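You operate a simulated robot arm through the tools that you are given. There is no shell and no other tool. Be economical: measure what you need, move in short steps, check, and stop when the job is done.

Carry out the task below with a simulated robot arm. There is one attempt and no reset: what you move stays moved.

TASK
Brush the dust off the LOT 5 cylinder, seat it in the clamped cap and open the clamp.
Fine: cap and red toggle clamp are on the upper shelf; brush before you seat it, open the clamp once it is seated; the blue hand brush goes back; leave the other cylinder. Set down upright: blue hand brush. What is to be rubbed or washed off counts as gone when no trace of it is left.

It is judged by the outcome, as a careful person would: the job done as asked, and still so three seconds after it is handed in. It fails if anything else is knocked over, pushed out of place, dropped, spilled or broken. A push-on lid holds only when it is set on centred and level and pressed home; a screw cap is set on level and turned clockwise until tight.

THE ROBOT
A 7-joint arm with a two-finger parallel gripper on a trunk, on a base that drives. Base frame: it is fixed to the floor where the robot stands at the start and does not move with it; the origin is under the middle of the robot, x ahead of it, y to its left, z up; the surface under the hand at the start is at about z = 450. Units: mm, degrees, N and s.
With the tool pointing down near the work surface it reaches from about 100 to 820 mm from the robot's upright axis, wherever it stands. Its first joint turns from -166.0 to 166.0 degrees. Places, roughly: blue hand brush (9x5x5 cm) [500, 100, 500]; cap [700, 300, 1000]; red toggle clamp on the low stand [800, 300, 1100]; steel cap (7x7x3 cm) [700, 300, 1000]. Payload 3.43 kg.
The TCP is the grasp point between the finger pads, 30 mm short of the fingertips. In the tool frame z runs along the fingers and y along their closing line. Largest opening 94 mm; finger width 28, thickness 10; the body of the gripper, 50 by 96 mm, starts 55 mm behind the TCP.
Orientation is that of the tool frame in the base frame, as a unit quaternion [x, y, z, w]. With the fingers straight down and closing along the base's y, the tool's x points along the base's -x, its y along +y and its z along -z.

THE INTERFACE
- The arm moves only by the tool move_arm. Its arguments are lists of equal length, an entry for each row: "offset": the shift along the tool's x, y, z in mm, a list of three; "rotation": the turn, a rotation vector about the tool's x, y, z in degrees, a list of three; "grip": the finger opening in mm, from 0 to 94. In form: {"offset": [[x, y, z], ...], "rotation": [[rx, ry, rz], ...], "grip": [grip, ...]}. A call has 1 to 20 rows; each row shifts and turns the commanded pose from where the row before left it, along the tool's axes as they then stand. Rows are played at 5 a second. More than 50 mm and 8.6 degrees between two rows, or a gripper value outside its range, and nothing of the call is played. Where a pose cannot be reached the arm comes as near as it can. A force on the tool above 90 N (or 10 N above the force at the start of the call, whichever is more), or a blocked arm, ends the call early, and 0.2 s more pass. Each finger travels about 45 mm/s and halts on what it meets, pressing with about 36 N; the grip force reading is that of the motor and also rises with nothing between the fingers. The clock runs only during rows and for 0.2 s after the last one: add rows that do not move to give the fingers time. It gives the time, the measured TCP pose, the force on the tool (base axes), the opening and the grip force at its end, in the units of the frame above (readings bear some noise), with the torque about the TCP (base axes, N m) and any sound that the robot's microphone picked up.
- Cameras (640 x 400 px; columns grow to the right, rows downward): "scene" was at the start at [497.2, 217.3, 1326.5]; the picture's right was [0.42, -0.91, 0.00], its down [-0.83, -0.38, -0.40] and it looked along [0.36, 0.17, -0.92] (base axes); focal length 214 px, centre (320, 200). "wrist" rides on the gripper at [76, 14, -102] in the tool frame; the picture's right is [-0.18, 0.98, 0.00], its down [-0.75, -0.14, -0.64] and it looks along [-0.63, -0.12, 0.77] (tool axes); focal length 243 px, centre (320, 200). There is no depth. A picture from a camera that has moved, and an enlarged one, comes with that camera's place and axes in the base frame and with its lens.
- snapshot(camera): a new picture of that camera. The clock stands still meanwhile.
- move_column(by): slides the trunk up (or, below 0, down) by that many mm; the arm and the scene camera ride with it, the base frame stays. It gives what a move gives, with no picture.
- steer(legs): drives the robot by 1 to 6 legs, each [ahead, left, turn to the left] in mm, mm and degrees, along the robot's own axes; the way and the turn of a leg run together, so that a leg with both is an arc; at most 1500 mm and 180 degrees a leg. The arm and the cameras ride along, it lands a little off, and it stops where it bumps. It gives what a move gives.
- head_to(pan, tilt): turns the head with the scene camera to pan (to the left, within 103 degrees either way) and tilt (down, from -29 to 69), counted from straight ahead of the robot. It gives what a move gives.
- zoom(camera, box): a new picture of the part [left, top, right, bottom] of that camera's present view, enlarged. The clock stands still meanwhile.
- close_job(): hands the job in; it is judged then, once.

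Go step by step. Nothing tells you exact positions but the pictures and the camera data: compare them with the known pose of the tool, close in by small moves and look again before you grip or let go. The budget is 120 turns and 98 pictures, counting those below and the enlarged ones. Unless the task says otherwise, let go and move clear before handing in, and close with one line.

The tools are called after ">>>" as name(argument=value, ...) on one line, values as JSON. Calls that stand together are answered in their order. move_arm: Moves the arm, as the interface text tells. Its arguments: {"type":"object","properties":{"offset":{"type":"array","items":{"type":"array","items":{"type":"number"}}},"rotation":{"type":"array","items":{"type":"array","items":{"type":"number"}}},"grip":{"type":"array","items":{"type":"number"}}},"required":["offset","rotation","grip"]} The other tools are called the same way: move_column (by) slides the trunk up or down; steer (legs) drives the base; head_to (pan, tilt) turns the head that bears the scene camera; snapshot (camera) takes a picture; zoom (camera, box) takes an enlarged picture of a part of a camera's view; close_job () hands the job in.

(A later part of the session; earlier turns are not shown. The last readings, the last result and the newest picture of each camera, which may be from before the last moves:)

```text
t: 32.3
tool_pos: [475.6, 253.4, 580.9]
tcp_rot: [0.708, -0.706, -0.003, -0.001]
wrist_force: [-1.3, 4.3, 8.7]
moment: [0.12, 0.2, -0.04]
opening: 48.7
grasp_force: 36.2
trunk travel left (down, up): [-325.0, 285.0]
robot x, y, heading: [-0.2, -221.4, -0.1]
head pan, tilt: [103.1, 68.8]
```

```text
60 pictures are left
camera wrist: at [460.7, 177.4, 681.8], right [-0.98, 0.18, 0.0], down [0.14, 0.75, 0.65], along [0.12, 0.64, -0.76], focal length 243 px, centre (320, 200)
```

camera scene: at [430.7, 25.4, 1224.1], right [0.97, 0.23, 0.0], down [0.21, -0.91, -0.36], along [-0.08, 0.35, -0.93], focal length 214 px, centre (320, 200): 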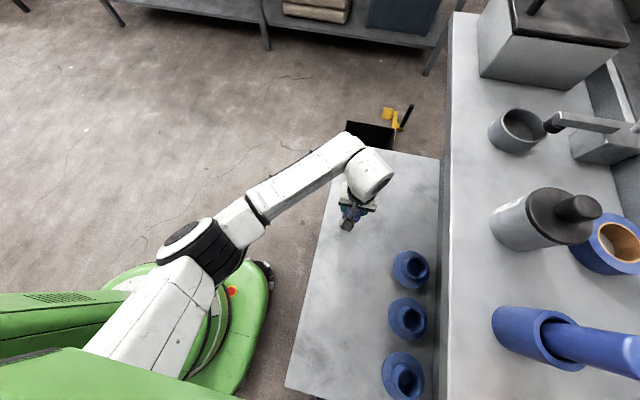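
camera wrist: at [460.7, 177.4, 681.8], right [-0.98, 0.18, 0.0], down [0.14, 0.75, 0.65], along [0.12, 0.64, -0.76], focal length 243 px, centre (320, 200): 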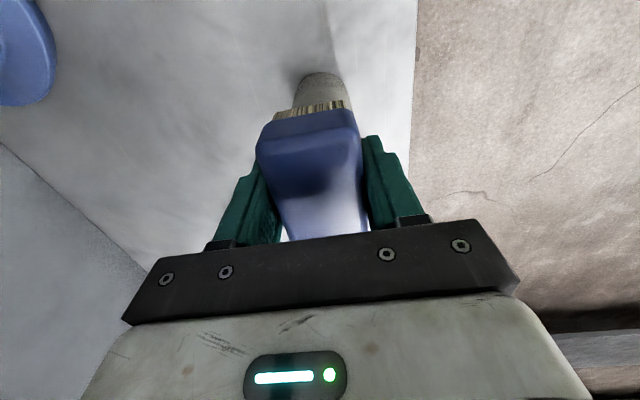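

The cylinder stayed put at about 9 N. I add strokes along x and longer ones along y.

>>> move_arm(offset=[[0, 4, 0], [0, 4, 0], [0, 4, 0], [0, -4, 0], [0, -4, 0], [0, -4, 0], [0, -4, 0], [0, -4, 0], [0, -4, 0], [0, 4, 0], [0, 4, 0], [0, 4, 0], [7, 0, 0], [7, 0, 0], [-7, 0, 0], [-7, 0, 0], [-7, 0, 0], [-7, 0, 0], [7, 0, 0], [7, 0, 0]], rotation=[[0, 0, 0], [0, 0, 0], [0, 0, 0], [0, 0, 0], [0, 0, 0], [0, 0, 0], [0, 0, 0], [0, 0, 0], [0, 0, 0], [0, 0, 0], [0, 0, 0], [0, 0, 0], [0, 0, 0], [0, 0, 0], [0, 0, 0], [0, 0, 0], [0, 0, 0], [0, 0, 0], [0, 0, 0], [0, 0, 0]], grip=[15, 15, 15, 15, 15, 15, 15, 15, 15, 15, 15, 15, 15, 15, 15, 15, 15, 15, 15, 15])

>>> move_arm(offset=[[0, 0, -30], [0, 0, -30], [45, 0, 0], [45, 0, 0]], rotation=[[0, 0, 0], [0, 0, 0], [0, 0, 0], [0, 0, 0]], grip=[15, 15, 15, 15])

>>> zoom(camera="scene", box=[320, 160, 380, 240])

>>> snapshot(camera="wrist")

```text
t: 36.5
tool_pos: [475.7, 254.7, 580.0]
tcp_rot: [0.708, -0.706, -0.003, -0.003]
wrist_force: [-0.7, 7.9, 19.7]
moment: [0.51, 0.55, -0.15]
opening: 48.7
grasp_force: 36.2
trunk travel left (down, up): [-325.0, 285.0]
robot x, y, heading: [-0.8, -218.5, -0.1]
head pan, tilt: [103.1, 68.8]
```

```text
t: 37.5
tool_pos: [474.9, 163.2, 639.3]
tcp_rot: [0.707, -0.707, -0.002, 0.0]
wrist_force: [-0.3, 1.3, -1.2]
moment: [-0.02, 0.0, -0.03]
opening: 48.9
grasp_force: 35.9
trunk travel left (down, up): [-325.0, 285.0]
robot x, y, heading: [1.0, -221.3, -0.1]
head pan, tilt: [103.1, 68.8]
```

```text
5.00 times, centred on (350, 200) of scene
camera zoom: at [430.6, 25.9, 1224.1], right [0.97, 0.23, 0.0], down [0.21, -0.91, -0.36], along [-0.08, 0.35, -0.93], focal length 1072 px, centre (170, 200)
```

zoom: 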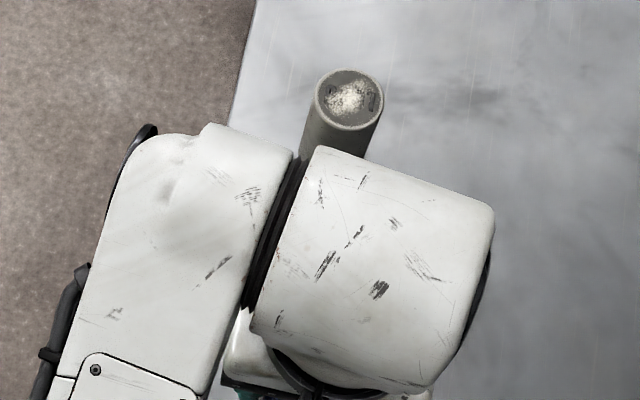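

```text
58 pictures are left
camera wrist: at [460.4, 87.1, 741.1], right [-0.98, 0.18, 0.0], down [0.14, 0.75, 0.64], along [0.12, 0.63, -0.76], focal length 243 px, centre (320, 200)
```

wrist: 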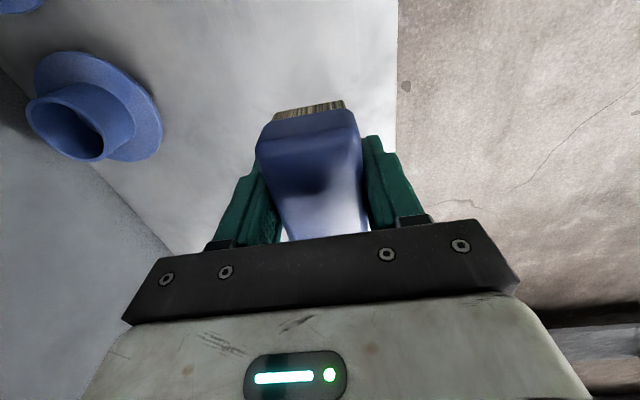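

The hand still hides it; I move further aside.

>>> move_arm(offset=[[45, 0, 0], [45, 0, 0], [28, 0, 0]], rotation=[[0, 0, 0], [0, 0, 0], [0, 0, 0]], grip=[15, 15, 15])

>>> zoom(camera="scene", box=[325, 165, 375, 230])

```text
t: 38.3
tool_pos: [477.5, 43.6, 638.8]
tcp_rot: [0.708, -0.707, -0.002, -0.001]
wrist_force: [-0.6, 0.6, -0.6]
moment: [-0.02, 0.0, -0.01]
opening: 48.6
grasp_force: 35.9
trunk travel left (down, up): [-325.0, 285.0]
robot x, y, heading: [1.3, -225.0, -0.2]
head pan, tilt: [103.1, 68.8]
```

```text
6.15 times, centred on (350, 198) of scene
camera zoom: at [430.7, 25.7, 1224.1], right [0.97, 0.23, 0.0], down [0.21, -0.91, -0.36], along [-0.08, 0.35, -0.93], focal length 1320 px, centre (135, 215)
```

zoom: 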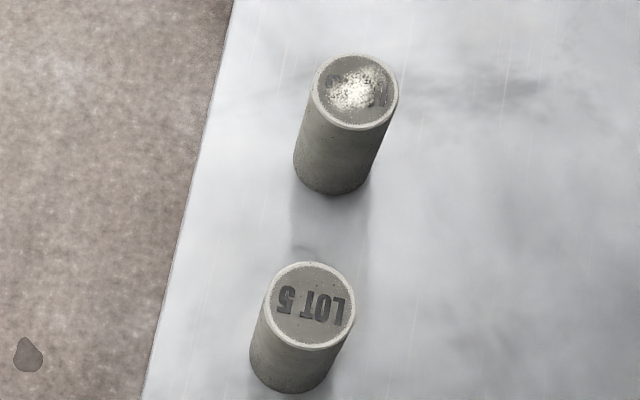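

The top now reads LOT 5. I check closely for remaining traces.

>>> zoom(camera="scene", box=[338, 205, 358, 225])

```text
16.00 times, centred on (348, 215) of scene
camera zoom: at [430.7, 25.7, 1224.1], right [0.97, 0.23, 0.0], down [0.21, -0.91, -0.36], along [-0.08, 0.35, -0.93], focal length 3432 px, centre (-128, -40)
```

zoom: 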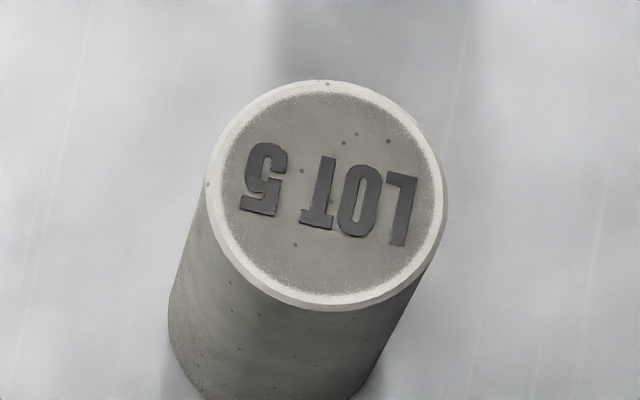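

No trace of dust is left. I return the brush to where it stood, lowering it gently.

>>> move_arm(offset=[[-1, -1, 45], [0, 0, 45], [0, 0, 40], [0, 0, 12], [0, 0, 0]], rotation=[[0, 0, 0], [0, 0, 0], [0, 0, 0], [0, 0, 0], [0, 0, 0]], grip=[15, 15, 15, 15, 15])

>>> move_arm(offset=[[0, 0, 4], [0, 0, 2], [0, 0, 0]], rotation=[[0, 0, 0], [0, 0, 0], [0, 0, 0]], grip=[15, 15, 15])

```text
t: 39.5
tool_pos: [477.2, 46.2, 497.1]
tcp_rot: [0.707, -0.707, -0.003, 0.0]
wrist_force: [0.1, 0.0, -0.8]
moment: [-0.04, 0.0, 0.0]
opening: 48.6
grasp_force: 36.0
trunk travel left (down, up): [-325.0, 285.0]
robot x, y, heading: [-1.0, -221.6, -0.1]
head pan, tilt: [103.1, 68.8]
```

```text
t: 40.3
tool_pos: [477.1, 45.3, 492.0]
tcp_rot: [0.708, -0.706, -0.002, 0.0]
wrist_force: [-0.6, 0.0, -0.5]
moment: [-0.05, 0.02, 0.0]
opening: 49.0
grasp_force: 36.0
trunk travel left (down, up): [-325.0, 285.0]
robot x, y, heading: [2.9, -220.3, 0.0]
head pan, tilt: [103.1, 68.8]
```

>>> move_arm(offset=[[0, 0, 2], [0, 0, 2], [0, 0, 0]], rotation=[[0, 0, 0], [0, 0, 0], [0, 0, 0]], grip=[15, 15, 15])

>>> snapshot(camera="wrist")

```text
t: 41.1
tool_pos: [477.1, 47.2, 487.6]
tcp_rot: [0.708, -0.706, -0.002, -0.001]
wrist_force: [-0.2, 0.4, -0.9]
moment: [-0.02, -0.03, -0.02]
opening: 48.6
grasp_force: 35.9
trunk travel left (down, up): [-325.0, 285.0]
robot x, y, heading: [2.0, -218.8, 0.2]
head pan, tilt: [103.1, 68.8]
```

```text
55 pictures are left
camera wrist: at [462.1, -29.7, 588.8], right [-0.98, 0.18, 0.0], down [0.14, 0.75, 0.64], along [0.12, 0.63, -0.76], focal length 243 px, centre (320, 200)
```

wrist: 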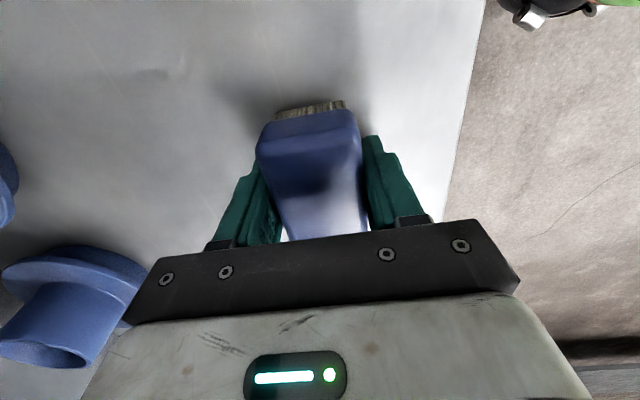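

>>> move_arm(offset=[[0, 0, 1.5], [0, 0, 1.5], [0, 0, 0]], rotation=[[0, 0, 0], [0, 0, 0], [0, 0, 0]], grip=[15, 15, 15])

```text
t: 41.9
tool_pos: [476.2, 45.2, 484.2]
tcp_rot: [0.707, -0.707, -0.002, -0.001]
wrist_force: [0.6, 0.4, -0.9]
moment: [-0.02, 0.0, 0.02]
opening: 48.8
grasp_force: 35.7
trunk travel left (down, up): [-325.0, 285.0]
robot x, y, heading: [-0.3, -219.5, 0.1]
head pan, tilt: [103.1, 68.8]
```

>>> move_arm(offset=[[0, 0, 1], [0, 0, 0]], rotation=[[0, 0, 0], [0, 0, 0]], grip=[15, 15])

>>> move_arm(offset=[[0, 0, 1], [0, 0, 0]], rotation=[[0, 0, 0], [0, 0, 0]], grip=[15, 15])

```text
t: 42.5
tool_pos: [477.6, 47.2, 481.9]
tcp_rot: [0.708, -0.706, -0.002, -0.001]
wrist_force: [0.0, -0.9, -0.6]
moment: [-0.03, -0.02, -0.01]
opening: 48.5
grasp_force: 35.7
trunk travel left (down, up): [-325.0, 285.0]
robot x, y, heading: [-2.4, -221.3, 0.3]
head pan, tilt: [103.1, 68.8]
```

```text
t: 43.1
tool_pos: [477.7, 45.7, 482.5]
tcp_rot: [0.707, -0.707, -0.001, -0.001]
wrist_force: [0.4, 0.4, -0.8]
moment: [-0.01, -0.06, -0.01]
opening: 48.3
grasp_force: 35.7
trunk travel left (down, up): [-325.0, 285.0]
robot x, y, heading: [-5.1, -224.5, 0.2]
head pan, tilt: [103.1, 68.8]
```

>>> move_arm(offset=[[0, 0, 1], [0, 0, 0]], rotation=[[0, 0, 0], [0, 0, 0]], grip=[15, 15])

>>> zoom(camera="wrist", box=[220, 80, 400, 200])

```text
t: 43.7
tool_pos: [476.7, 45.7, 481.4]
tcp_rot: [0.708, -0.706, -0.002, 0.0]
wrist_force: [0.4, -0.4, -1.4]
moment: [-0.01, 0.02, -0.04]
opening: 48.7
grasp_force: 35.6
trunk travel left (down, up): [-325.0, 285.0]
robot x, y, heading: [-0.2, -222.3, 0.1]
head pan, tilt: [103.1, 68.8]
```

```text
3.33 times, centred on (310, 140) of wrist
camera zoom: at [461.8, -29.6, 582.7], right [-0.98, 0.18, 0.0], down [0.14, 0.75, 0.64], along [0.12, 0.63, -0.76], focal length 809 px, centre (353, 400)
```

zoom: 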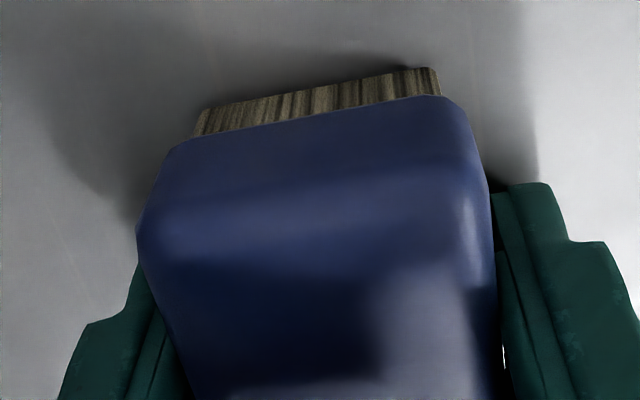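

>>> move_arm(offset=[[0, 0, 1], [0, 0, 0]], rotation=[[0, 0, 0], [0, 0, 0]], grip=[15, 15])

>>> move_arm(offset=[[0, 0, 1], [0, 0, 0]], rotation=[[0, 0, 0], [0, 0, 0]], grip=[15, 15])

```text
t: 44.3
tool_pos: [477.6, 45.1, 481.6]
tcp_rot: [0.708, -0.706, -0.001, -0.002]
wrist_force: [-2.6, -2.1, 4.8]
moment: [-0.15, -0.12, -0.08]
opening: 48.7
grasp_force: 36.1
trunk travel left (down, up): [-325.0, 285.0]
robot x, y, heading: [-1.7, -223.2, -0.0]
head pan, tilt: [103.1, 68.8]
```

```text
t: 44.9
tool_pos: [477.3, 45.5, 479.6]
tcp_rot: [0.708, -0.706, -0.002, -0.001]
wrist_force: [-6.1, -6.1, 28.6]
moment: [-0.57, 0.46, -0.23]
opening: 48.6
grasp_force: 35.9
trunk travel left (down, up): [-325.0, 285.0]
robot x, y, heading: [0.7, -221.2, 0.2]
head pan, tilt: [103.1, 68.8]
```

The brush touches the table. I ease off, open and rise.

>>> move_arm(offset=[[0, 0, -1], [0, 0, 0], [0, 0, 0], [0, 0, 0], [0, 0, -20], [0, 0, -40], [0, 0, -40]], rotation=[[0, 0, 0], [0, 0, 0], [0, 0, 0], [0, 0, 0], [0, 0, 0], [0, 0, 0], [0, 0, 0]], grip=[15, 55, 75, 75, 75, 75, 75])

>>> snapshot(camera="wrist")

```text
t: 46.5
tool_pos: [478.5, 45.4, 579.2]
tcp_rot: [0.707, -0.707, -0.002, -0.001]
wrist_force: [0.5, 0.0, 0.2]
moment: [-0.01, -0.02, 0.02]
opening: 75.1
grasp_force: 0.0
trunk travel left (down, up): [-325.0, 285.0]
robot x, y, heading: [-4.4, -220.2, -0.1]
head pan, tilt: [103.1, 68.8]
```

```text
53 pictures are left
camera wrist: at [463.3, -29.7, 682.0], right [-0.98, 0.18, 0.0], down [0.14, 0.75, 0.64], along [0.12, 0.63, -0.76], focal length 243 px, centre (320, 200)
```

wrist: 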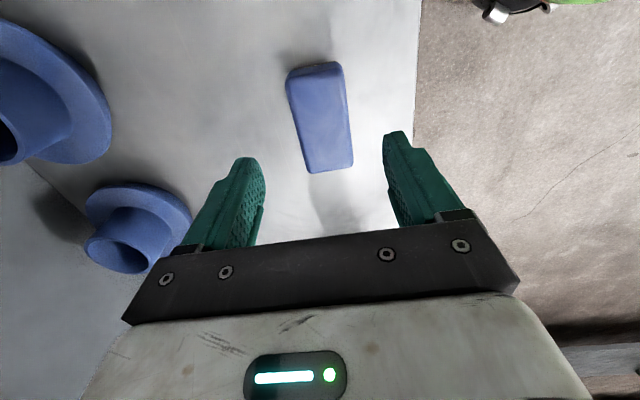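

The brush stands upright where it was. Now I turn the hand back, rising first, and go toward the cylinder.

>>> move_arm(offset=[[0, 0, -40], [0, 0, -40], [0, 0, 0], [0, 0, 0], [0, 0, 0], [0, 0, 0], [0, 0, 0], [0, 0, 0], [0, 0, 0], [0, 0, 0], [0, 0, 0], [0, 0, 0], [0, 0, 0]], rotation=[[0, 0, 0], [0, 0, 0], [0, 0, 8.2], [0, 0, 8.2], [0, 0, 8.2], [0, 0, 8.2], [0, 0, 8.2], [0, 0, 8.2], [0, 0, 8.2], [0, 0, 8.2], [0, 0, 8.2], [0, 0, 8.2], [0, 0, 8.0]], grip=[94, 94, 94, 94, 94, 94, 94, 94, 94, 94, 94, 94, 94])

>>> move_arm(offset=[[12, 44, 0], [12, 44, 0], [12, 44, 0], [12, 44, 0], [12, 31, 0]], rotation=[[0, 0, 0], [0, 0, 0], [0, 0, 0], [0, 0, 0], [0, 0, 0]], grip=[94, 94, 94, 94, 94])

>>> snapshot(camera="wrist")

```text
t: 49.3
tool_pos: [476.7, 45.1, 660.4]
tcp_rot: [-0.001, 1.0, 0.001, -0.001]
wrist_force: [-1.1, -0.1, 0.4]
moment: [0.01, -0.03, 0.0]
opening: 93.8
grasp_force: 0.1
trunk travel left (down, up): [-325.0, 285.0]
robot x, y, heading: [0.1, -219.0, -0.1]
head pan, tilt: [103.1, 68.8]
```

```text
t: 50.5
tool_pos: [415.7, 252.5, 661.6]
tcp_rot: [-0.001, 1.0, 0.002, -0.001]
wrist_force: [-0.3, -0.6, -0.6]
moment: [0.0, -0.02, 0.0]
opening: 94.0
grasp_force: 0.2
trunk travel left (down, up): [-325.0, 285.0]
robot x, y, heading: [0.3, -218.5, -0.0]
head pan, tilt: [103.1, 68.8]
```

```text
52 pictures are left
camera wrist: at [338.2, 267.3, 763.0], right [0.18, 0.98, 0.0], down [0.75, -0.14, 0.64], along [0.63, -0.11, -0.77], focal length 243 px, centre (320, 200)
```

wrist: 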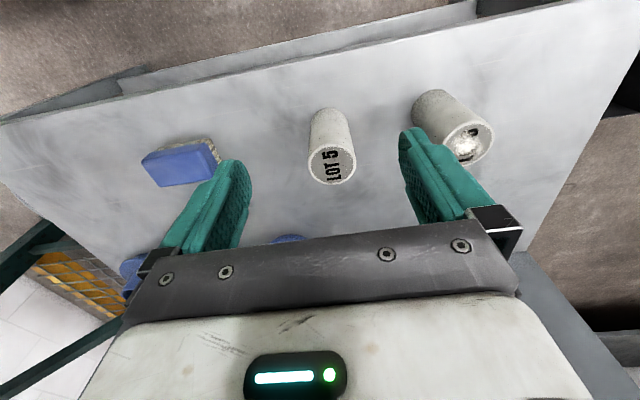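

LOT 5's top centre comes out at about [477, 256, 538]. I move above it, then lower over it.

>>> move_arm(offset=[[-31, 2, 0], [-30, 2, 0], [0, 0, 35], [0, 0, 35], [0, 0, 0]], rotation=[[0, 0, 0], [0, 0, 0], [0, 0, 0], [0, 0, 0], [0, 0, 0]], grip=[94, 94, 94, 94, 94])

>>> snapshot(camera="wrist")

```text
t: 51.7
tool_pos: [478.4, 256.0, 590.6]
tcp_rot: [-0.002, 1.0, 0.002, -0.001]
wrist_force: [0.5, -0.2, 0.6]
moment: [-0.01, 0.01, -0.04]
opening: 94.0
grasp_force: 0.0
trunk travel left (down, up): [-325.0, 285.0]
robot x, y, heading: [-1.1, -222.1, -0.1]
head pan, tilt: [103.1, 68.8]
```

```text
51 pictures are left
camera wrist: at [400.6, 270.6, 691.9], right [0.18, 0.98, 0.0], down [0.75, -0.14, 0.64], along [0.63, -0.11, -0.77], focal length 243 px, centre (320, 200)
```

wrist: 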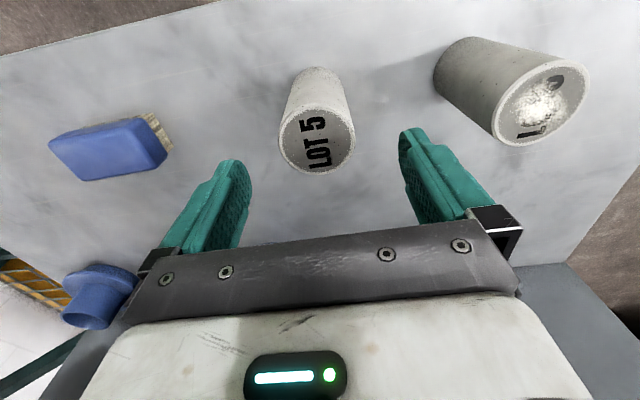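

Well centred between the fingers. I go down around it and close.

>>> move_arm(offset=[[2, 0, 35], [0, 0, 38], [0, 0, 0]], rotation=[[0, 0, 0], [0, 0, 0], [0, 0, 0]], grip=[94, 94, 94])

>>> snapshot(camera="wrist")

```text
t: 52.5
tool_pos: [474.3, 257.5, 518.2]
tcp_rot: [-0.001, 1.0, 0.002, -0.002]
wrist_force: [0.7, 0.0, 0.8]
moment: [0.02, -0.02, 0.02]
opening: 94.0
grasp_force: 0.1
trunk travel left (down, up): [-325.0, 285.0]
robot x, y, heading: [-1.0, -223.4, 0.2]
head pan, tilt: [103.1, 68.8]
```

```text
50 pictures are left
camera wrist: at [398.2, 270.5, 619.8], right [0.18, 0.98, 0.0], down [0.75, -0.14, 0.64], along [0.63, -0.11, -0.77], focal length 243 px, centre (320, 200)
```

wrist: 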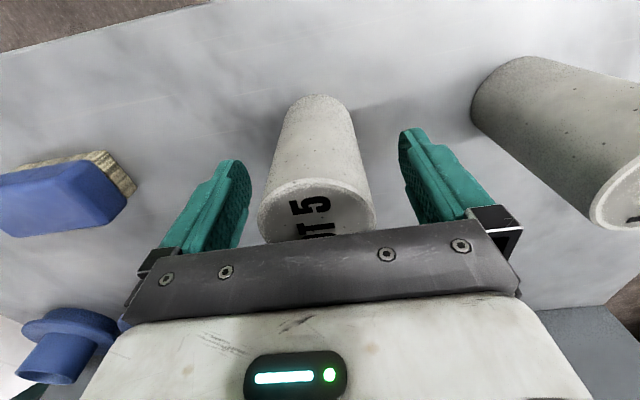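

>>> move_arm(offset=[[0, 0, 0], [0, 0, 0], [0, 0, 0], [0, 0, 0], [0, 0, 0]], rotation=[[0, 0, 0], [0, 0, 0], [0, 0, 0], [0, 0, 0], [0, 0, 0]], grip=[75, 60, 35, 20, 20])

>>> move_arm(offset=[[0, 0, -30], [0, 0, -40], [0, 0, -40]], rotation=[[0, 0, 0], [0, 0, 0], [0, 0, 0]], grip=[20, 20, 20])

>>> snapshot(camera="wrist")

```text
t: 53.7
tool_pos: [476.4, 255.5, 518.2]
tcp_rot: [-0.001, 1.0, 0.002, -0.001]
wrist_force: [-0.7, -2.9, 0.7]
moment: [-0.22, -0.02, -0.06]
opening: 51.2
grasp_force: 35.4
trunk travel left (down, up): [-325.0, 285.0]
robot x, y, heading: [1.3, -220.9, 0.0]
head pan, tilt: [103.1, 68.8]
```

```text
t: 54.5
tool_pos: [475.5, 255.0, 628.5]
tcp_rot: [-0.001, 1.0, 0.0, 0.0]
wrist_force: [-0.6, -0.2, -4.1]
moment: [-0.02, -0.02, 0.01]
opening: 51.4
grasp_force: 36.5
trunk travel left (down, up): [-325.0, 285.0]
robot x, y, heading: [2.1, -222.6, 0.1]
head pan, tilt: [103.1, 68.8]
```

```text
49 pictures are left
camera wrist: at [398.8, 270.7, 730.4], right [0.18, 0.98, 0.0], down [0.75, -0.14, 0.64], along [0.63, -0.12, -0.77], focal length 243 px, centre (320, 200)
```

wrist: 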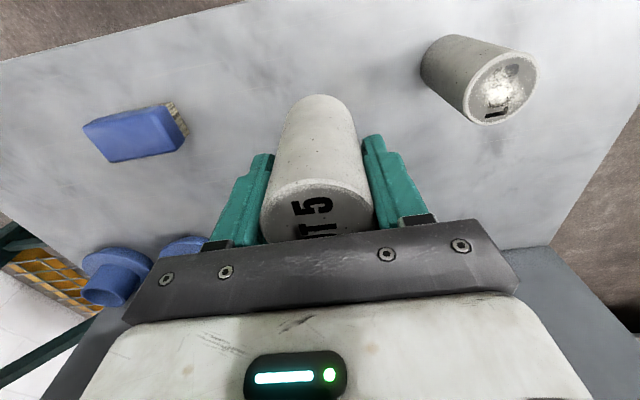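

LOT 5 is held firmly (51 mm). I pull back clear of the shelf edge, raise the trunk, and drive left toward the cap.

>>> move_arm(offset=[[35, 0, -20], [35, 0, -20], [20, 0, -20]], rotation=[[0, 0, 0], [0, 0, 0], [0, 0, 0]], grip=[20, 20, 20])

>>> move_column(by=280)

>>> steer(legs=[[0, 180, 0]])

>>> snapshot(camera="scene")

```text
t: 55.3
tool_pos: [386.6, 255.8, 687.4]
tcp_rot: [-0.001, 1.0, 0.001, 0.0]
wrist_force: [0.0, -0.7, -4.3]
moment: [0.0, -0.02, 0.03]
opening: 51.3
grasp_force: 35.7
trunk travel left (down, up): [-325.0, 285.0]
robot x, y, heading: [-1.2, -224.5, 0.0]
head pan, tilt: [103.1, 68.8]
```

```text
t: 58.1
tool_pos: [385.6, 255.9, 967.2]
tcp_rot: [-0.001, 1.0, 0.002, -0.001]
wrist_force: [-0.1, 0.1, -4.6]
moment: [-0.02, 0.02, -0.01]
opening: 51.2
grasp_force: 35.9
trunk travel left (down, up): [-605.0, 5.0]
robot x, y, heading: [-2.9, -223.6, 0.2]
head pan, tilt: [103.1, 68.8]
```

```text
t: 59.6
tool_pos: [385.0, 437.6, 968.5]
tcp_rot: [-0.002, 1.0, 0.002, -0.001]
wrist_force: [-0.8, -0.1, -4.0]
moment: [-0.03, -0.02, 0.0]
opening: 51.1
grasp_force: 36.0
trunk travel left (down, up): [-605.0, 5.0]
robot x, y, heading: [-0.5, -41.5, -0.1]
head pan, tilt: [103.1, 68.8]
```

```text
48 pictures are left
camera scene: at [430.1, 206.8, 1504.1], right [0.97, 0.23, 0.0], down [0.21, -0.91, -0.36], along [-0.08, 0.35, -0.93], focal length 214 px, centre (320, 200)
```

scene: 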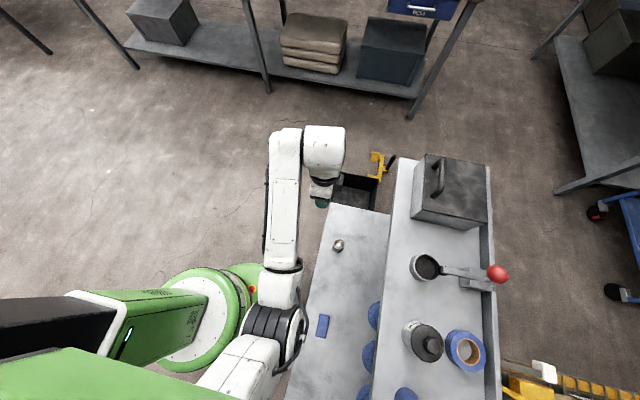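

A good overview. I zoom in on the cap and clamp.

>>> zoom(camera="scene", box=[395, 235, 515, 310])

```text
5.33 times, centred on (455, 272) of scene
camera zoom: at [430.1, 206.8, 1504.1], right [0.97, 0.23, 0.0], down [0.21, -0.91, -0.36], along [-0.08, 0.35, -0.93], focal length 1144 px, centre (-400, -187)
```

zoom: 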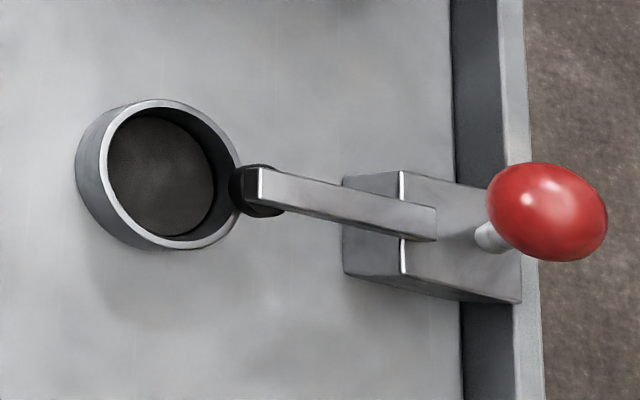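

From two heights the cap rim comes out near [672, 300, 965], outer width about 66 mm, bore about 57 mm, with the clamp on its far (+x) side. I raise the hand, bring it to the front of the shelf and compare.

>>> move_arm(offset=[[0, 0, -45], [0, 0, -45], [0, 0, -45], [0, 0, -10], [-40, -40, 0], [-40, -40, 0], [-40, -40, 0], [-40, -17, 0]], rotation=[[0, 0, 0], [0, 0, 0], [0, 0, 0], [0, 0, 0], [0, 0, 0], [0, 0, 0], [0, 0, 0], [0, 0, 0]], grip=[20, 20, 20, 20, 20, 20, 20, 20])

>>> snapshot(camera="scene")

>>> snapshot(camera="wrist")

```text
refused: row 5 steps farther than a row can; nothing moved
```

```text
46 pictures are left
camera scene: at [430.1, 206.8, 1504.1], right [0.97, 0.23, 0.0], down [0.21, -0.91, -0.36], along [-0.08, 0.35, -0.93], focal length 214 px, centre (320, 200)
```

scene: 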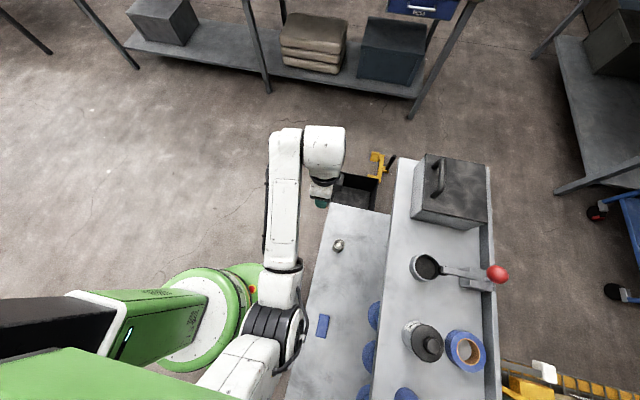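

```text
45 pictures are left
camera wrist: at [307.8, 451.5, 1069.9], right [0.18, 0.98, 0.0], down [0.75, -0.14, 0.64], along [0.63, -0.11, -0.77], focal length 243 px, centre (320, 200)
```

wrist: 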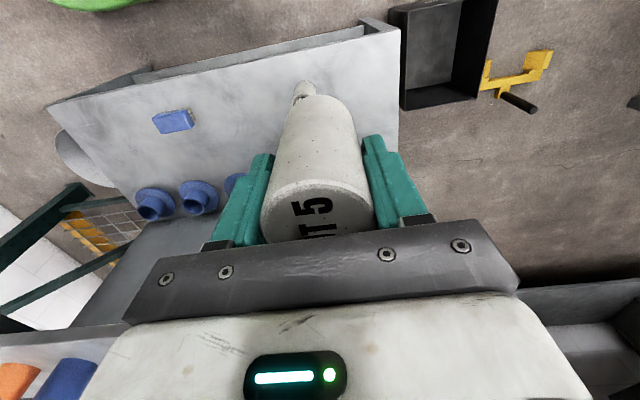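

>>> move_arm(offset=[[0, 0, -45], [0, 0, -45], [0, 0, -45], [0, 0, -15], [-35, -28, 0], [-35, -28, 0], [-35, -28, 0], [-35, -28, 0], [-35, -25, 0]], rotation=[[0, 0, 0], [0, 0, 0], [0, 0, 0], [0, 0, 0], [0, 0, 0], [0, 0, 0], [0, 0, 0], [0, 0, 0], [0, 0, 0]], grip=[20, 20, 20, 20, 20, 20, 20, 20, 20])

>>> snapshot(camera="scene")

>>> snapshot(camera="wrist")

```text
t: 61.6
tool_pos: [561.3, 302.6, 1116.6]
tcp_rot: [-0.003, 1.0, 0.002, -0.002]
wrist_force: [-0.9, -0.3, -3.8]
moment: [-0.01, 0.02, -0.01]
opening: 50.8
grasp_force: 35.9
trunk travel left (down, up): [-605.0, 5.0]
robot x, y, heading: [1.7, -43.9, 0.2]
head pan, tilt: [103.1, 68.8]
```

```text
44 pictures are left
camera scene: at [430.2, 207.1, 1504.0], right [0.97, 0.23, 0.0], down [0.21, -0.91, -0.36], along [-0.08, 0.35, -0.93], focal length 214 px, centre (320, 200)
```

scene: 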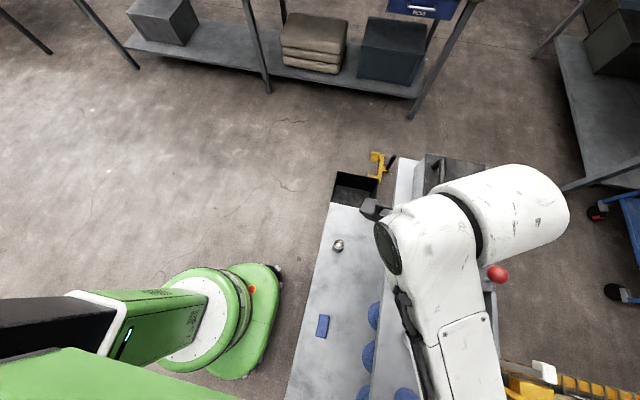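

```text
43 pictures are left
camera wrist: at [483.7, 315.5, 1218.9], right [0.18, 0.98, 0.0], down [0.76, -0.14, 0.64], along [0.63, -0.11, -0.77], focal length 243 px, centre (320, 200)
```

wrist: 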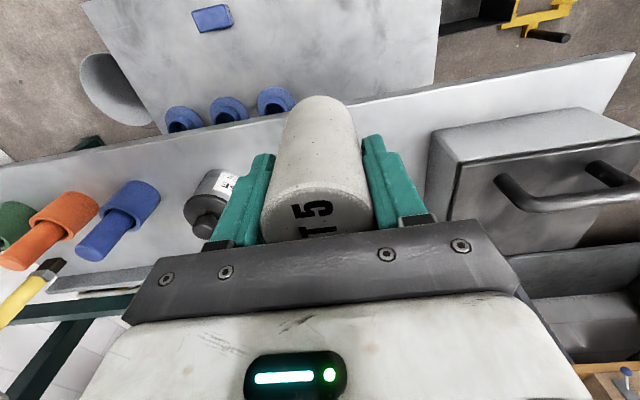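

The held cylinder hides the cap in the wrist view. I sidestep to the right for a clear look at the cap.

>>> move_arm(offset=[[0, -45, 0], [0, -45, 0], [0, -45, 0]], rotation=[[0, 0, 0], [0, 0, 0], [0, 0, 0]], grip=[20, 20, 20])

>>> snapshot(camera="wrist")

>>> zoom(camera="wrist", box=[380, 120, 560, 240])

```text
t: 62.4
tool_pos: [572.5, 169.1, 1114.3]
tcp_rot: [-0.001, 1.0, 0.001, -0.002]
wrist_force: [-0.5, -0.3, -3.6]
moment: [0.02, -0.02, 0.05]
opening: 50.8
grasp_force: 36.4
out of reach, approached as far as the arm can: row 3
trunk travel left (down, up): [-605.0, 5.0]
robot x, y, heading: [-1.4, -39.1, -0.1]
head pan, tilt: [103.1, 68.8]
```

```text
42 pictures are left
camera wrist: at [496.3, 184.0, 1215.8], right [0.18, 0.98, 0.0], down [0.76, -0.14, 0.64], along [0.63, -0.11, -0.77], focal length 243 px, centre (320, 200)
```

wrist: 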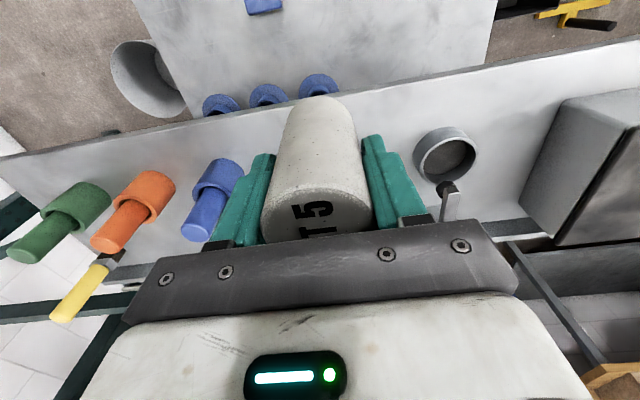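

```text
3.33 times, centred on (470, 180) of wrist
camera zoom: at [496.3, 184.0, 1215.8], right [0.18, 0.98, 0.0], down [0.76, -0.14, 0.64], along [0.63, -0.11, -0.77], focal length 809 px, centre (-180, 267)
```

zoom: 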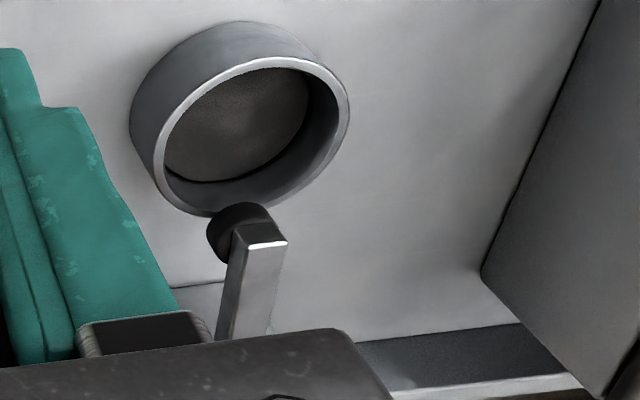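

The cap is visible now. To pin its height I take a second view from the same camera, lower down.

>>> move_arm(offset=[[0, 0, 35], [0, 0, 30], [0, 0, 0]], rotation=[[0, 0, 0], [0, 0, 0], [0, 0, 0]], grip=[20, 20, 20])

>>> zoom(camera="wrist", box=[400, 130, 580, 250])

>>> zoom(camera="scene", box=[395, 235, 515, 310])

```text
t: 63.2
tool_pos: [574.1, 170.2, 1049.4]
tcp_rot: [-0.002, 1.0, 0.002, -0.002]
wrist_force: [-0.2, 1.1, -4.5]
moment: [0.03, 0.01, -0.01]
opening: 50.5
grasp_force: 36.3
trunk travel left (down, up): [-605.0, 5.0]
robot x, y, heading: [0.7, -41.7, 0.3]
head pan, tilt: [103.1, 68.8]
```

```text
3.33 times, centred on (490, 190) of wrist
camera zoom: at [496.6, 184.3, 1150.8], right [0.18, 0.98, 0.0], down [0.75, -0.14, 0.64], along [0.63, -0.11, -0.77], focal length 809 px, centre (-247, 233)
```

zoom: 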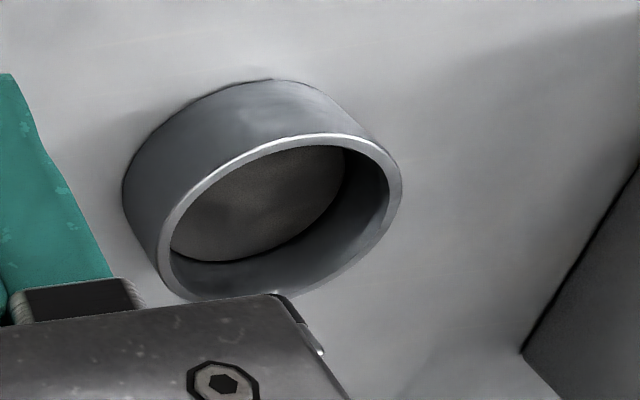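

```text
5.33 times, centred on (455, 272) of scene
camera zoom: at [430.3, 206.7, 1504.0], right [0.97, 0.23, 0.0], down [0.21, -0.91, -0.36], along [-0.08, 0.35, -0.93], focal length 1144 px, centre (-400, -187)
```

zoom: 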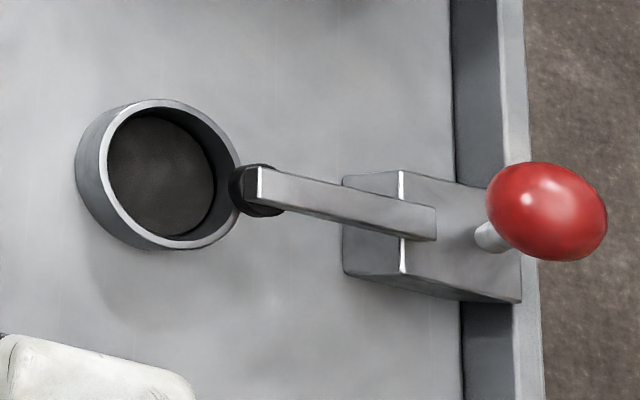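

Combining the views, the cap rim centre is about [668, 303, 971]. I go back left, then forward over the cap, staying high.

>>> move_arm(offset=[[0, 0, -40], [0, 44, -10], [0, 44, 0], [0, 44, 0], [-31, 0, 0], [-31, 0, 0], [-31, 0, 0], [0, 0, 0]], rotation=[[0, 0, 0], [0, 0, 0], [0, 0, 0], [0, 0, 0], [0, 0, 0], [0, 0, 0], [0, 0, 0], [0, 0, 0]], grip=[20, 20, 20, 20, 20, 20, 20, 20])

>>> snapshot(camera="wrist")

>>> snapshot(camera="scene")

```text
t: 65.0
tool_pos: [666.8, 302.0, 1097.8]
tcp_rot: [-0.002, 1.0, 0.002, 0.0]
wrist_force: [0.2, -0.6, -3.8]
moment: [-0.01, 0.0, 0.02]
opening: 50.4
grasp_force: 35.7
trunk travel left (down, up): [-605.0, 5.0]
robot x, y, heading: [4.0, -44.5, 0.3]
head pan, tilt: [103.1, 68.8]
```

```text
38 pictures are left
camera wrist: at [589.7, 316.7, 1201.2], right [0.18, 0.98, 0.0], down [0.76, -0.14, 0.64], along [0.63, -0.11, -0.77], focal length 243 px, centre (320, 200)
```

wrist: 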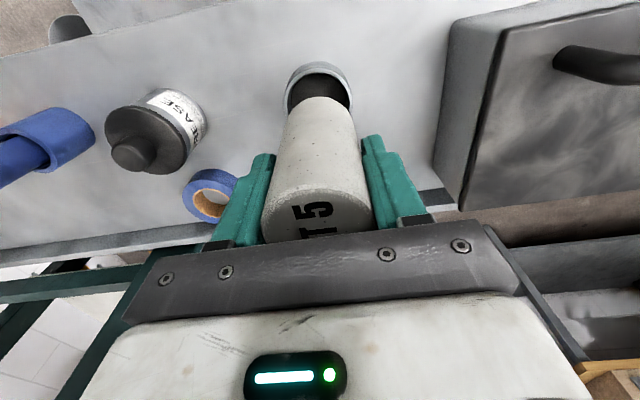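

```text
37 pictures are left
camera scene: at [430.4, 206.9, 1504.0], right [0.97, 0.23, 0.0], down [0.21, -0.91, -0.36], along [-0.08, 0.35, -0.93], focal length 214 px, centre (320, 200)
```

scene: 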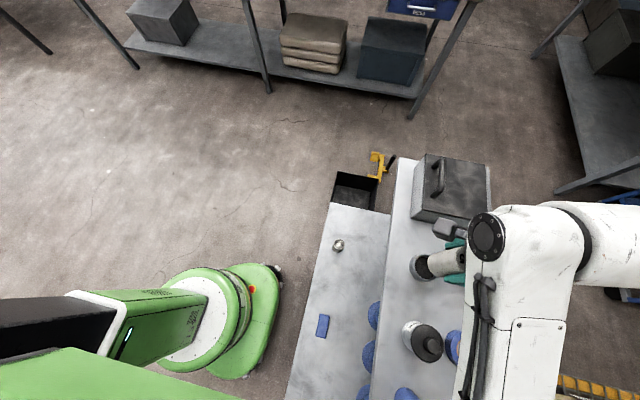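

Both cameras now see the cylinder and the cap together. I zoom in to judge the alignment.

>>> zoom(camera="wrist", box=[256, 50, 384, 130])

>>> zoom(camera="scene", box=[395, 235, 475, 295])

```text
5.00 times, centred on (320, 90) of wrist
camera zoom: at [589.7, 316.7, 1201.2], right [0.18, 0.98, 0.0], down [0.76, -0.14, 0.64], along [0.63, -0.11, -0.77], focal length 1213 px, centre (320, 750)
```

zoom: 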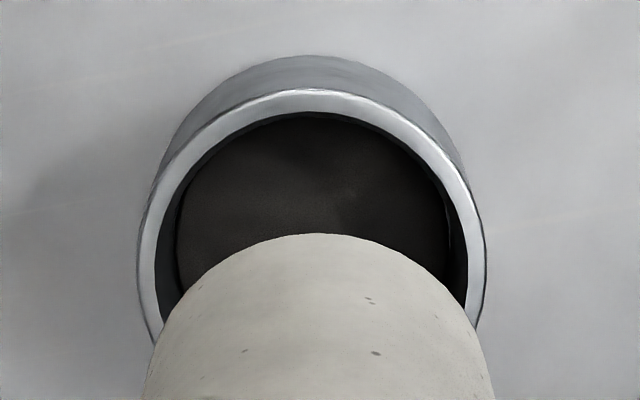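

```text
6.67 times, centred on (435, 265) of scene
camera zoom: at [430.4, 206.9, 1504.0], right [0.97, 0.23, 0.0], down [0.21, -0.91, -0.36], along [-0.08, 0.35, -0.93], focal length 1430 px, centre (-447, -233)
```

zoom: 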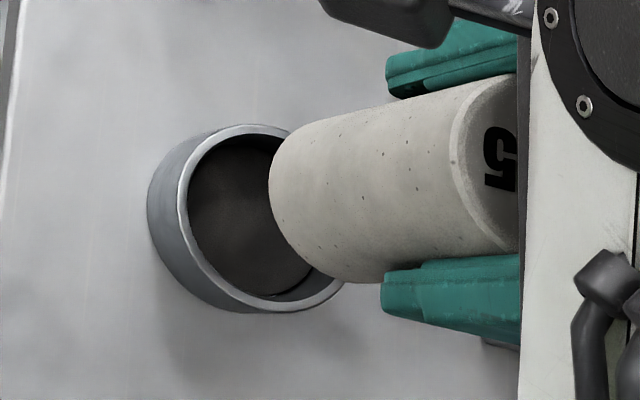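

Alignment is within about 2 mm already. Before lowering I check whether the wrist links overhead clear the red ball of the clamp, by turning the head.

>>> head_to(pan=35, tilt=50)

>>> snapshot(camera="scene")

```text
t: 66.4
tool_pos: [666.4, 302.9, 1099.3]
tcp_rot: [-0.002, 1.0, 0.002, -0.001]
wrist_force: [-0.4, -0.2, -4.1]
moment: [0.02, -0.03, 0.01]
opening: 50.6
grasp_force: 35.7
trunk travel left (down, up): [-605.0, 5.0]
robot x, y, heading: [1.7, -43.4, 0.3]
head pan, tilt: [35.0, 50.0]
```

```text
34 pictures are left
camera scene: at [506.1, 196.8, 1525.9], right [0.58, -0.82, 0.0], down [-0.63, -0.44, -0.64], along [0.53, 0.37, -0.77], focal length 214 px, centre (320, 200)
```

scene: 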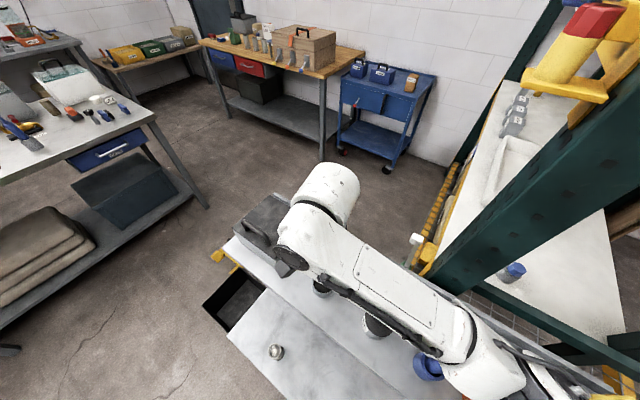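

The wrist housing sits near z ≈ 1285, well above the ball (about 1085), so lowering is safe. I turn the head back and lower 45 mm with a small correction.

>>> head_to(pan=103, tilt=68.8)

>>> move_arm(offset=[[-0.8, -1.8, 15], [0, 0, 15], [0, 0, 15], [0, 0, 0]], rotation=[[0, 0, 0], [0, 0, 0], [0, 0, 0], [0, 0, 0]], grip=[20, 20, 20, 20])

>>> zoom(camera="wrist", box=[256, 60, 384, 140])

>>> zoom(camera="scene", box=[395, 235, 475, 295])

```text
t: 67.8
tool_pos: [665.8, 301.6, 1099.2]
tcp_rot: [-0.002, 1.0, 0.001, 0.0]
wrist_force: [-0.3, 0.5, -4.6]
moment: [0.01, -0.05, 0.02]
opening: 50.1
grasp_force: 36.3
trunk travel left (down, up): [-605.0, 5.0]
robot x, y, heading: [0.6, -41.8, -0.1]
head pan, tilt: [103.0, 68.8]
```

```text
t: 68.8
tool_pos: [668.8, 298.8, 1053.0]
tcp_rot: [-0.002, 1.0, 0.002, -0.001]
wrist_force: [-0.6, 0.2, -3.5]
moment: [-0.02, 0.01, -0.02]
opening: 50.5
grasp_force: 36.4
trunk travel left (down, up): [-605.0, 5.0]
robot x, y, heading: [5.0, -39.7, 0.1]
head pan, tilt: [103.0, 68.8]
```

```text
5.00 times, centred on (320, 100) of wrist
camera zoom: at [590.8, 314.0, 1155.7], right [0.18, 0.98, 0.0], down [0.76, -0.14, 0.64], along [0.63, -0.11, -0.77], focal length 1213 px, centre (320, 700)
```

zoom: 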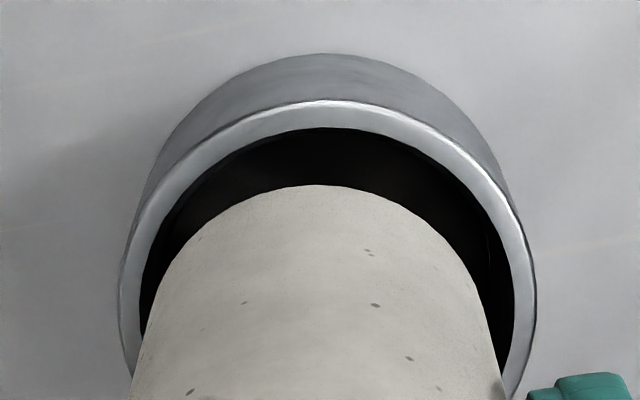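

```text
6.67 times, centred on (435, 265) of scene
camera zoom: at [430.4, 206.9, 1504.0], right [0.97, 0.23, 0.0], down [0.21, -0.91, -0.36], along [-0.08, 0.35, -0.93], focal length 1430 px, centre (-447, -233)
```

zoom: 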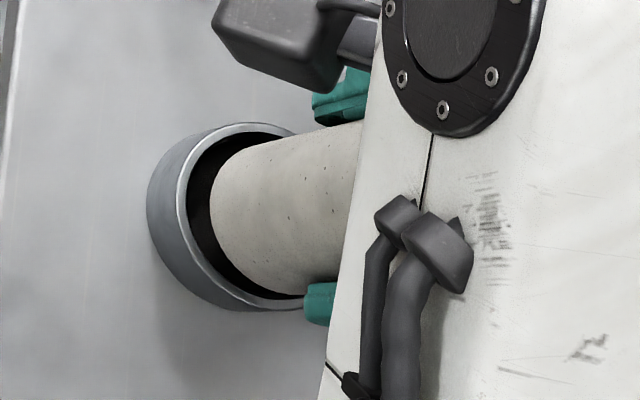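

Now the offset is about 1 mm, with the bore giving about 3 mm of play. I correct and lower into the mouth of the cap.

>>> move_arm(offset=[[0.3, 1.2, 5], [0, 0, 5], [0, 0, 5], [0, 0, 5], [0, 0, 0]], rotation=[[0, 0, 0], [0, 0, 0], [0, 0, 0], [0, 0, 0], [0, 0, 0]], grip=[20, 20, 20, 20, 20])

>>> zoom(camera="wrist", box=[256, 60, 384, 140])

```text
t: 70.0
tool_pos: [666.7, 301.0, 1034.9]
tcp_rot: [-0.002, 1.0, 0.001, 0.0]
wrist_force: [-0.9, 0.7, -5.0]
moment: [0.0, -0.03, -0.02]
opening: 50.2
grasp_force: 36.1
trunk travel left (down, up): [-605.0, 5.0]
robot x, y, heading: [-0.4, -39.7, 0.2]
head pan, tilt: [103.0, 68.8]
```

```text
5.00 times, centred on (320, 100) of wrist
camera zoom: at [590.5, 315.7, 1136.1], right [0.18, 0.98, 0.0], down [0.76, -0.14, 0.64], along [0.63, -0.11, -0.77], focal length 1213 px, centre (320, 700)
```

zoom: 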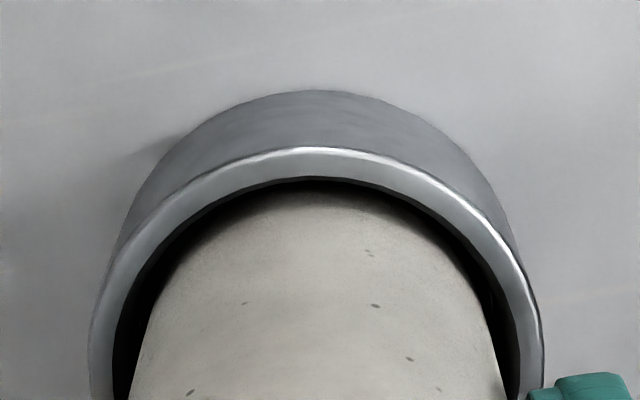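

It's entering the bore centred. I keep lowering in small steps.

>>> move_arm(offset=[[0, -0.3, 3], [0, 0, 3], [0, 0, 3], [0, 0, 0]], rotation=[[0, 0, 0], [0, 0, 0], [0, 0, 0], [0, 0, 0]], grip=[20, 20, 20, 20])

>>> move_arm(offset=[[0, 0, 3], [0, 0, 3], [0, 0, 0]], rotation=[[0, 0, 0], [0, 0, 0], [0, 0, 0]], grip=[20, 20, 20])

>>> zoom(camera="wrist", box=[240, 60, 400, 160])

```text
t: 71.0
tool_pos: [666.3, 300.7, 1028.6]
tcp_rot: [-0.002, 1.0, 0.004, 0.002]
wrist_force: [-6.0, -2.1, 30.9]
moment: [-0.49, 0.08, 0.05]
opening: 49.8
grasp_force: 36.4
trunk travel left (down, up): [-605.0, 5.0]
robot x, y, heading: [0.0, -42.8, 0.1]
head pan, tilt: [103.0, 68.8]
```

```text
t: 71.8
tool_pos: [666.9, 300.5, 1018.0]
tcp_rot: [-0.002, 1.0, 0.002, 0.0]
wrist_force: [-1.8, 1.1, 23.1]
moment: [-0.23, -0.01, 0.02]
opening: 49.7
grasp_force: 35.9
trunk travel left (down, up): [-605.0, 5.0]
robot x, y, heading: [2.0, -39.8, 0.1]
head pan, tilt: [103.0, 68.8]
```

```text
4.00 times, centred on (320, 110) of wrist
camera zoom: at [589.9, 315.2, 1121.5], right [0.18, 0.98, 0.0], down [0.75, -0.14, 0.64], along [0.63, -0.11, -0.77], focal length 970 px, centre (320, 560)
```

zoom: 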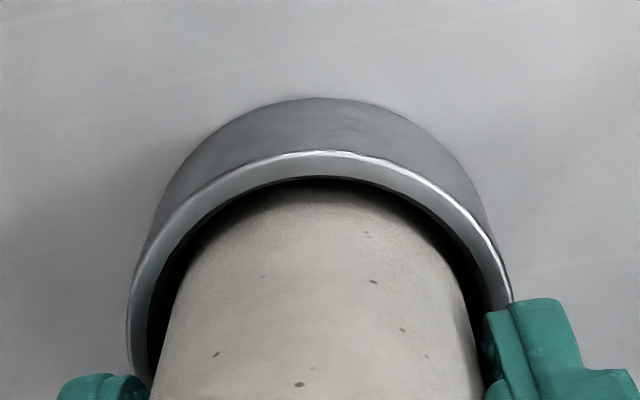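

It's touching down: the force rose and the cylinder slid slightly up in the grip. I check how deep it sits.

>>> snapshot(camera="scene")

>>> zoom(camera="scene", box=[395, 235, 475, 295])

```text
29 pictures are left
camera scene: at [429.5, 206.5, 1504.3], right [0.97, 0.23, 0.0], down [0.21, -0.91, -0.36], along [-0.08, 0.35, -0.93], focal length 214 px, centre (320, 200)
```

scene: 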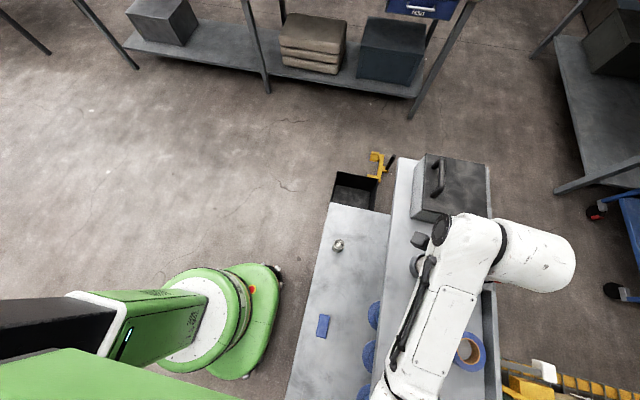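

```text
6.67 times, centred on (435, 265) of scene
camera zoom: at [429.5, 206.5, 1504.3], right [0.97, 0.23, 0.0], down [0.21, -0.91, -0.36], along [-0.08, 0.35, -0.93], focal length 1430 px, centre (-447, -233)
```

zoom: 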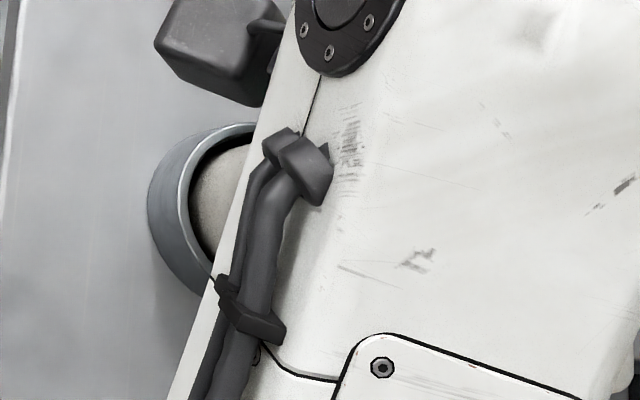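

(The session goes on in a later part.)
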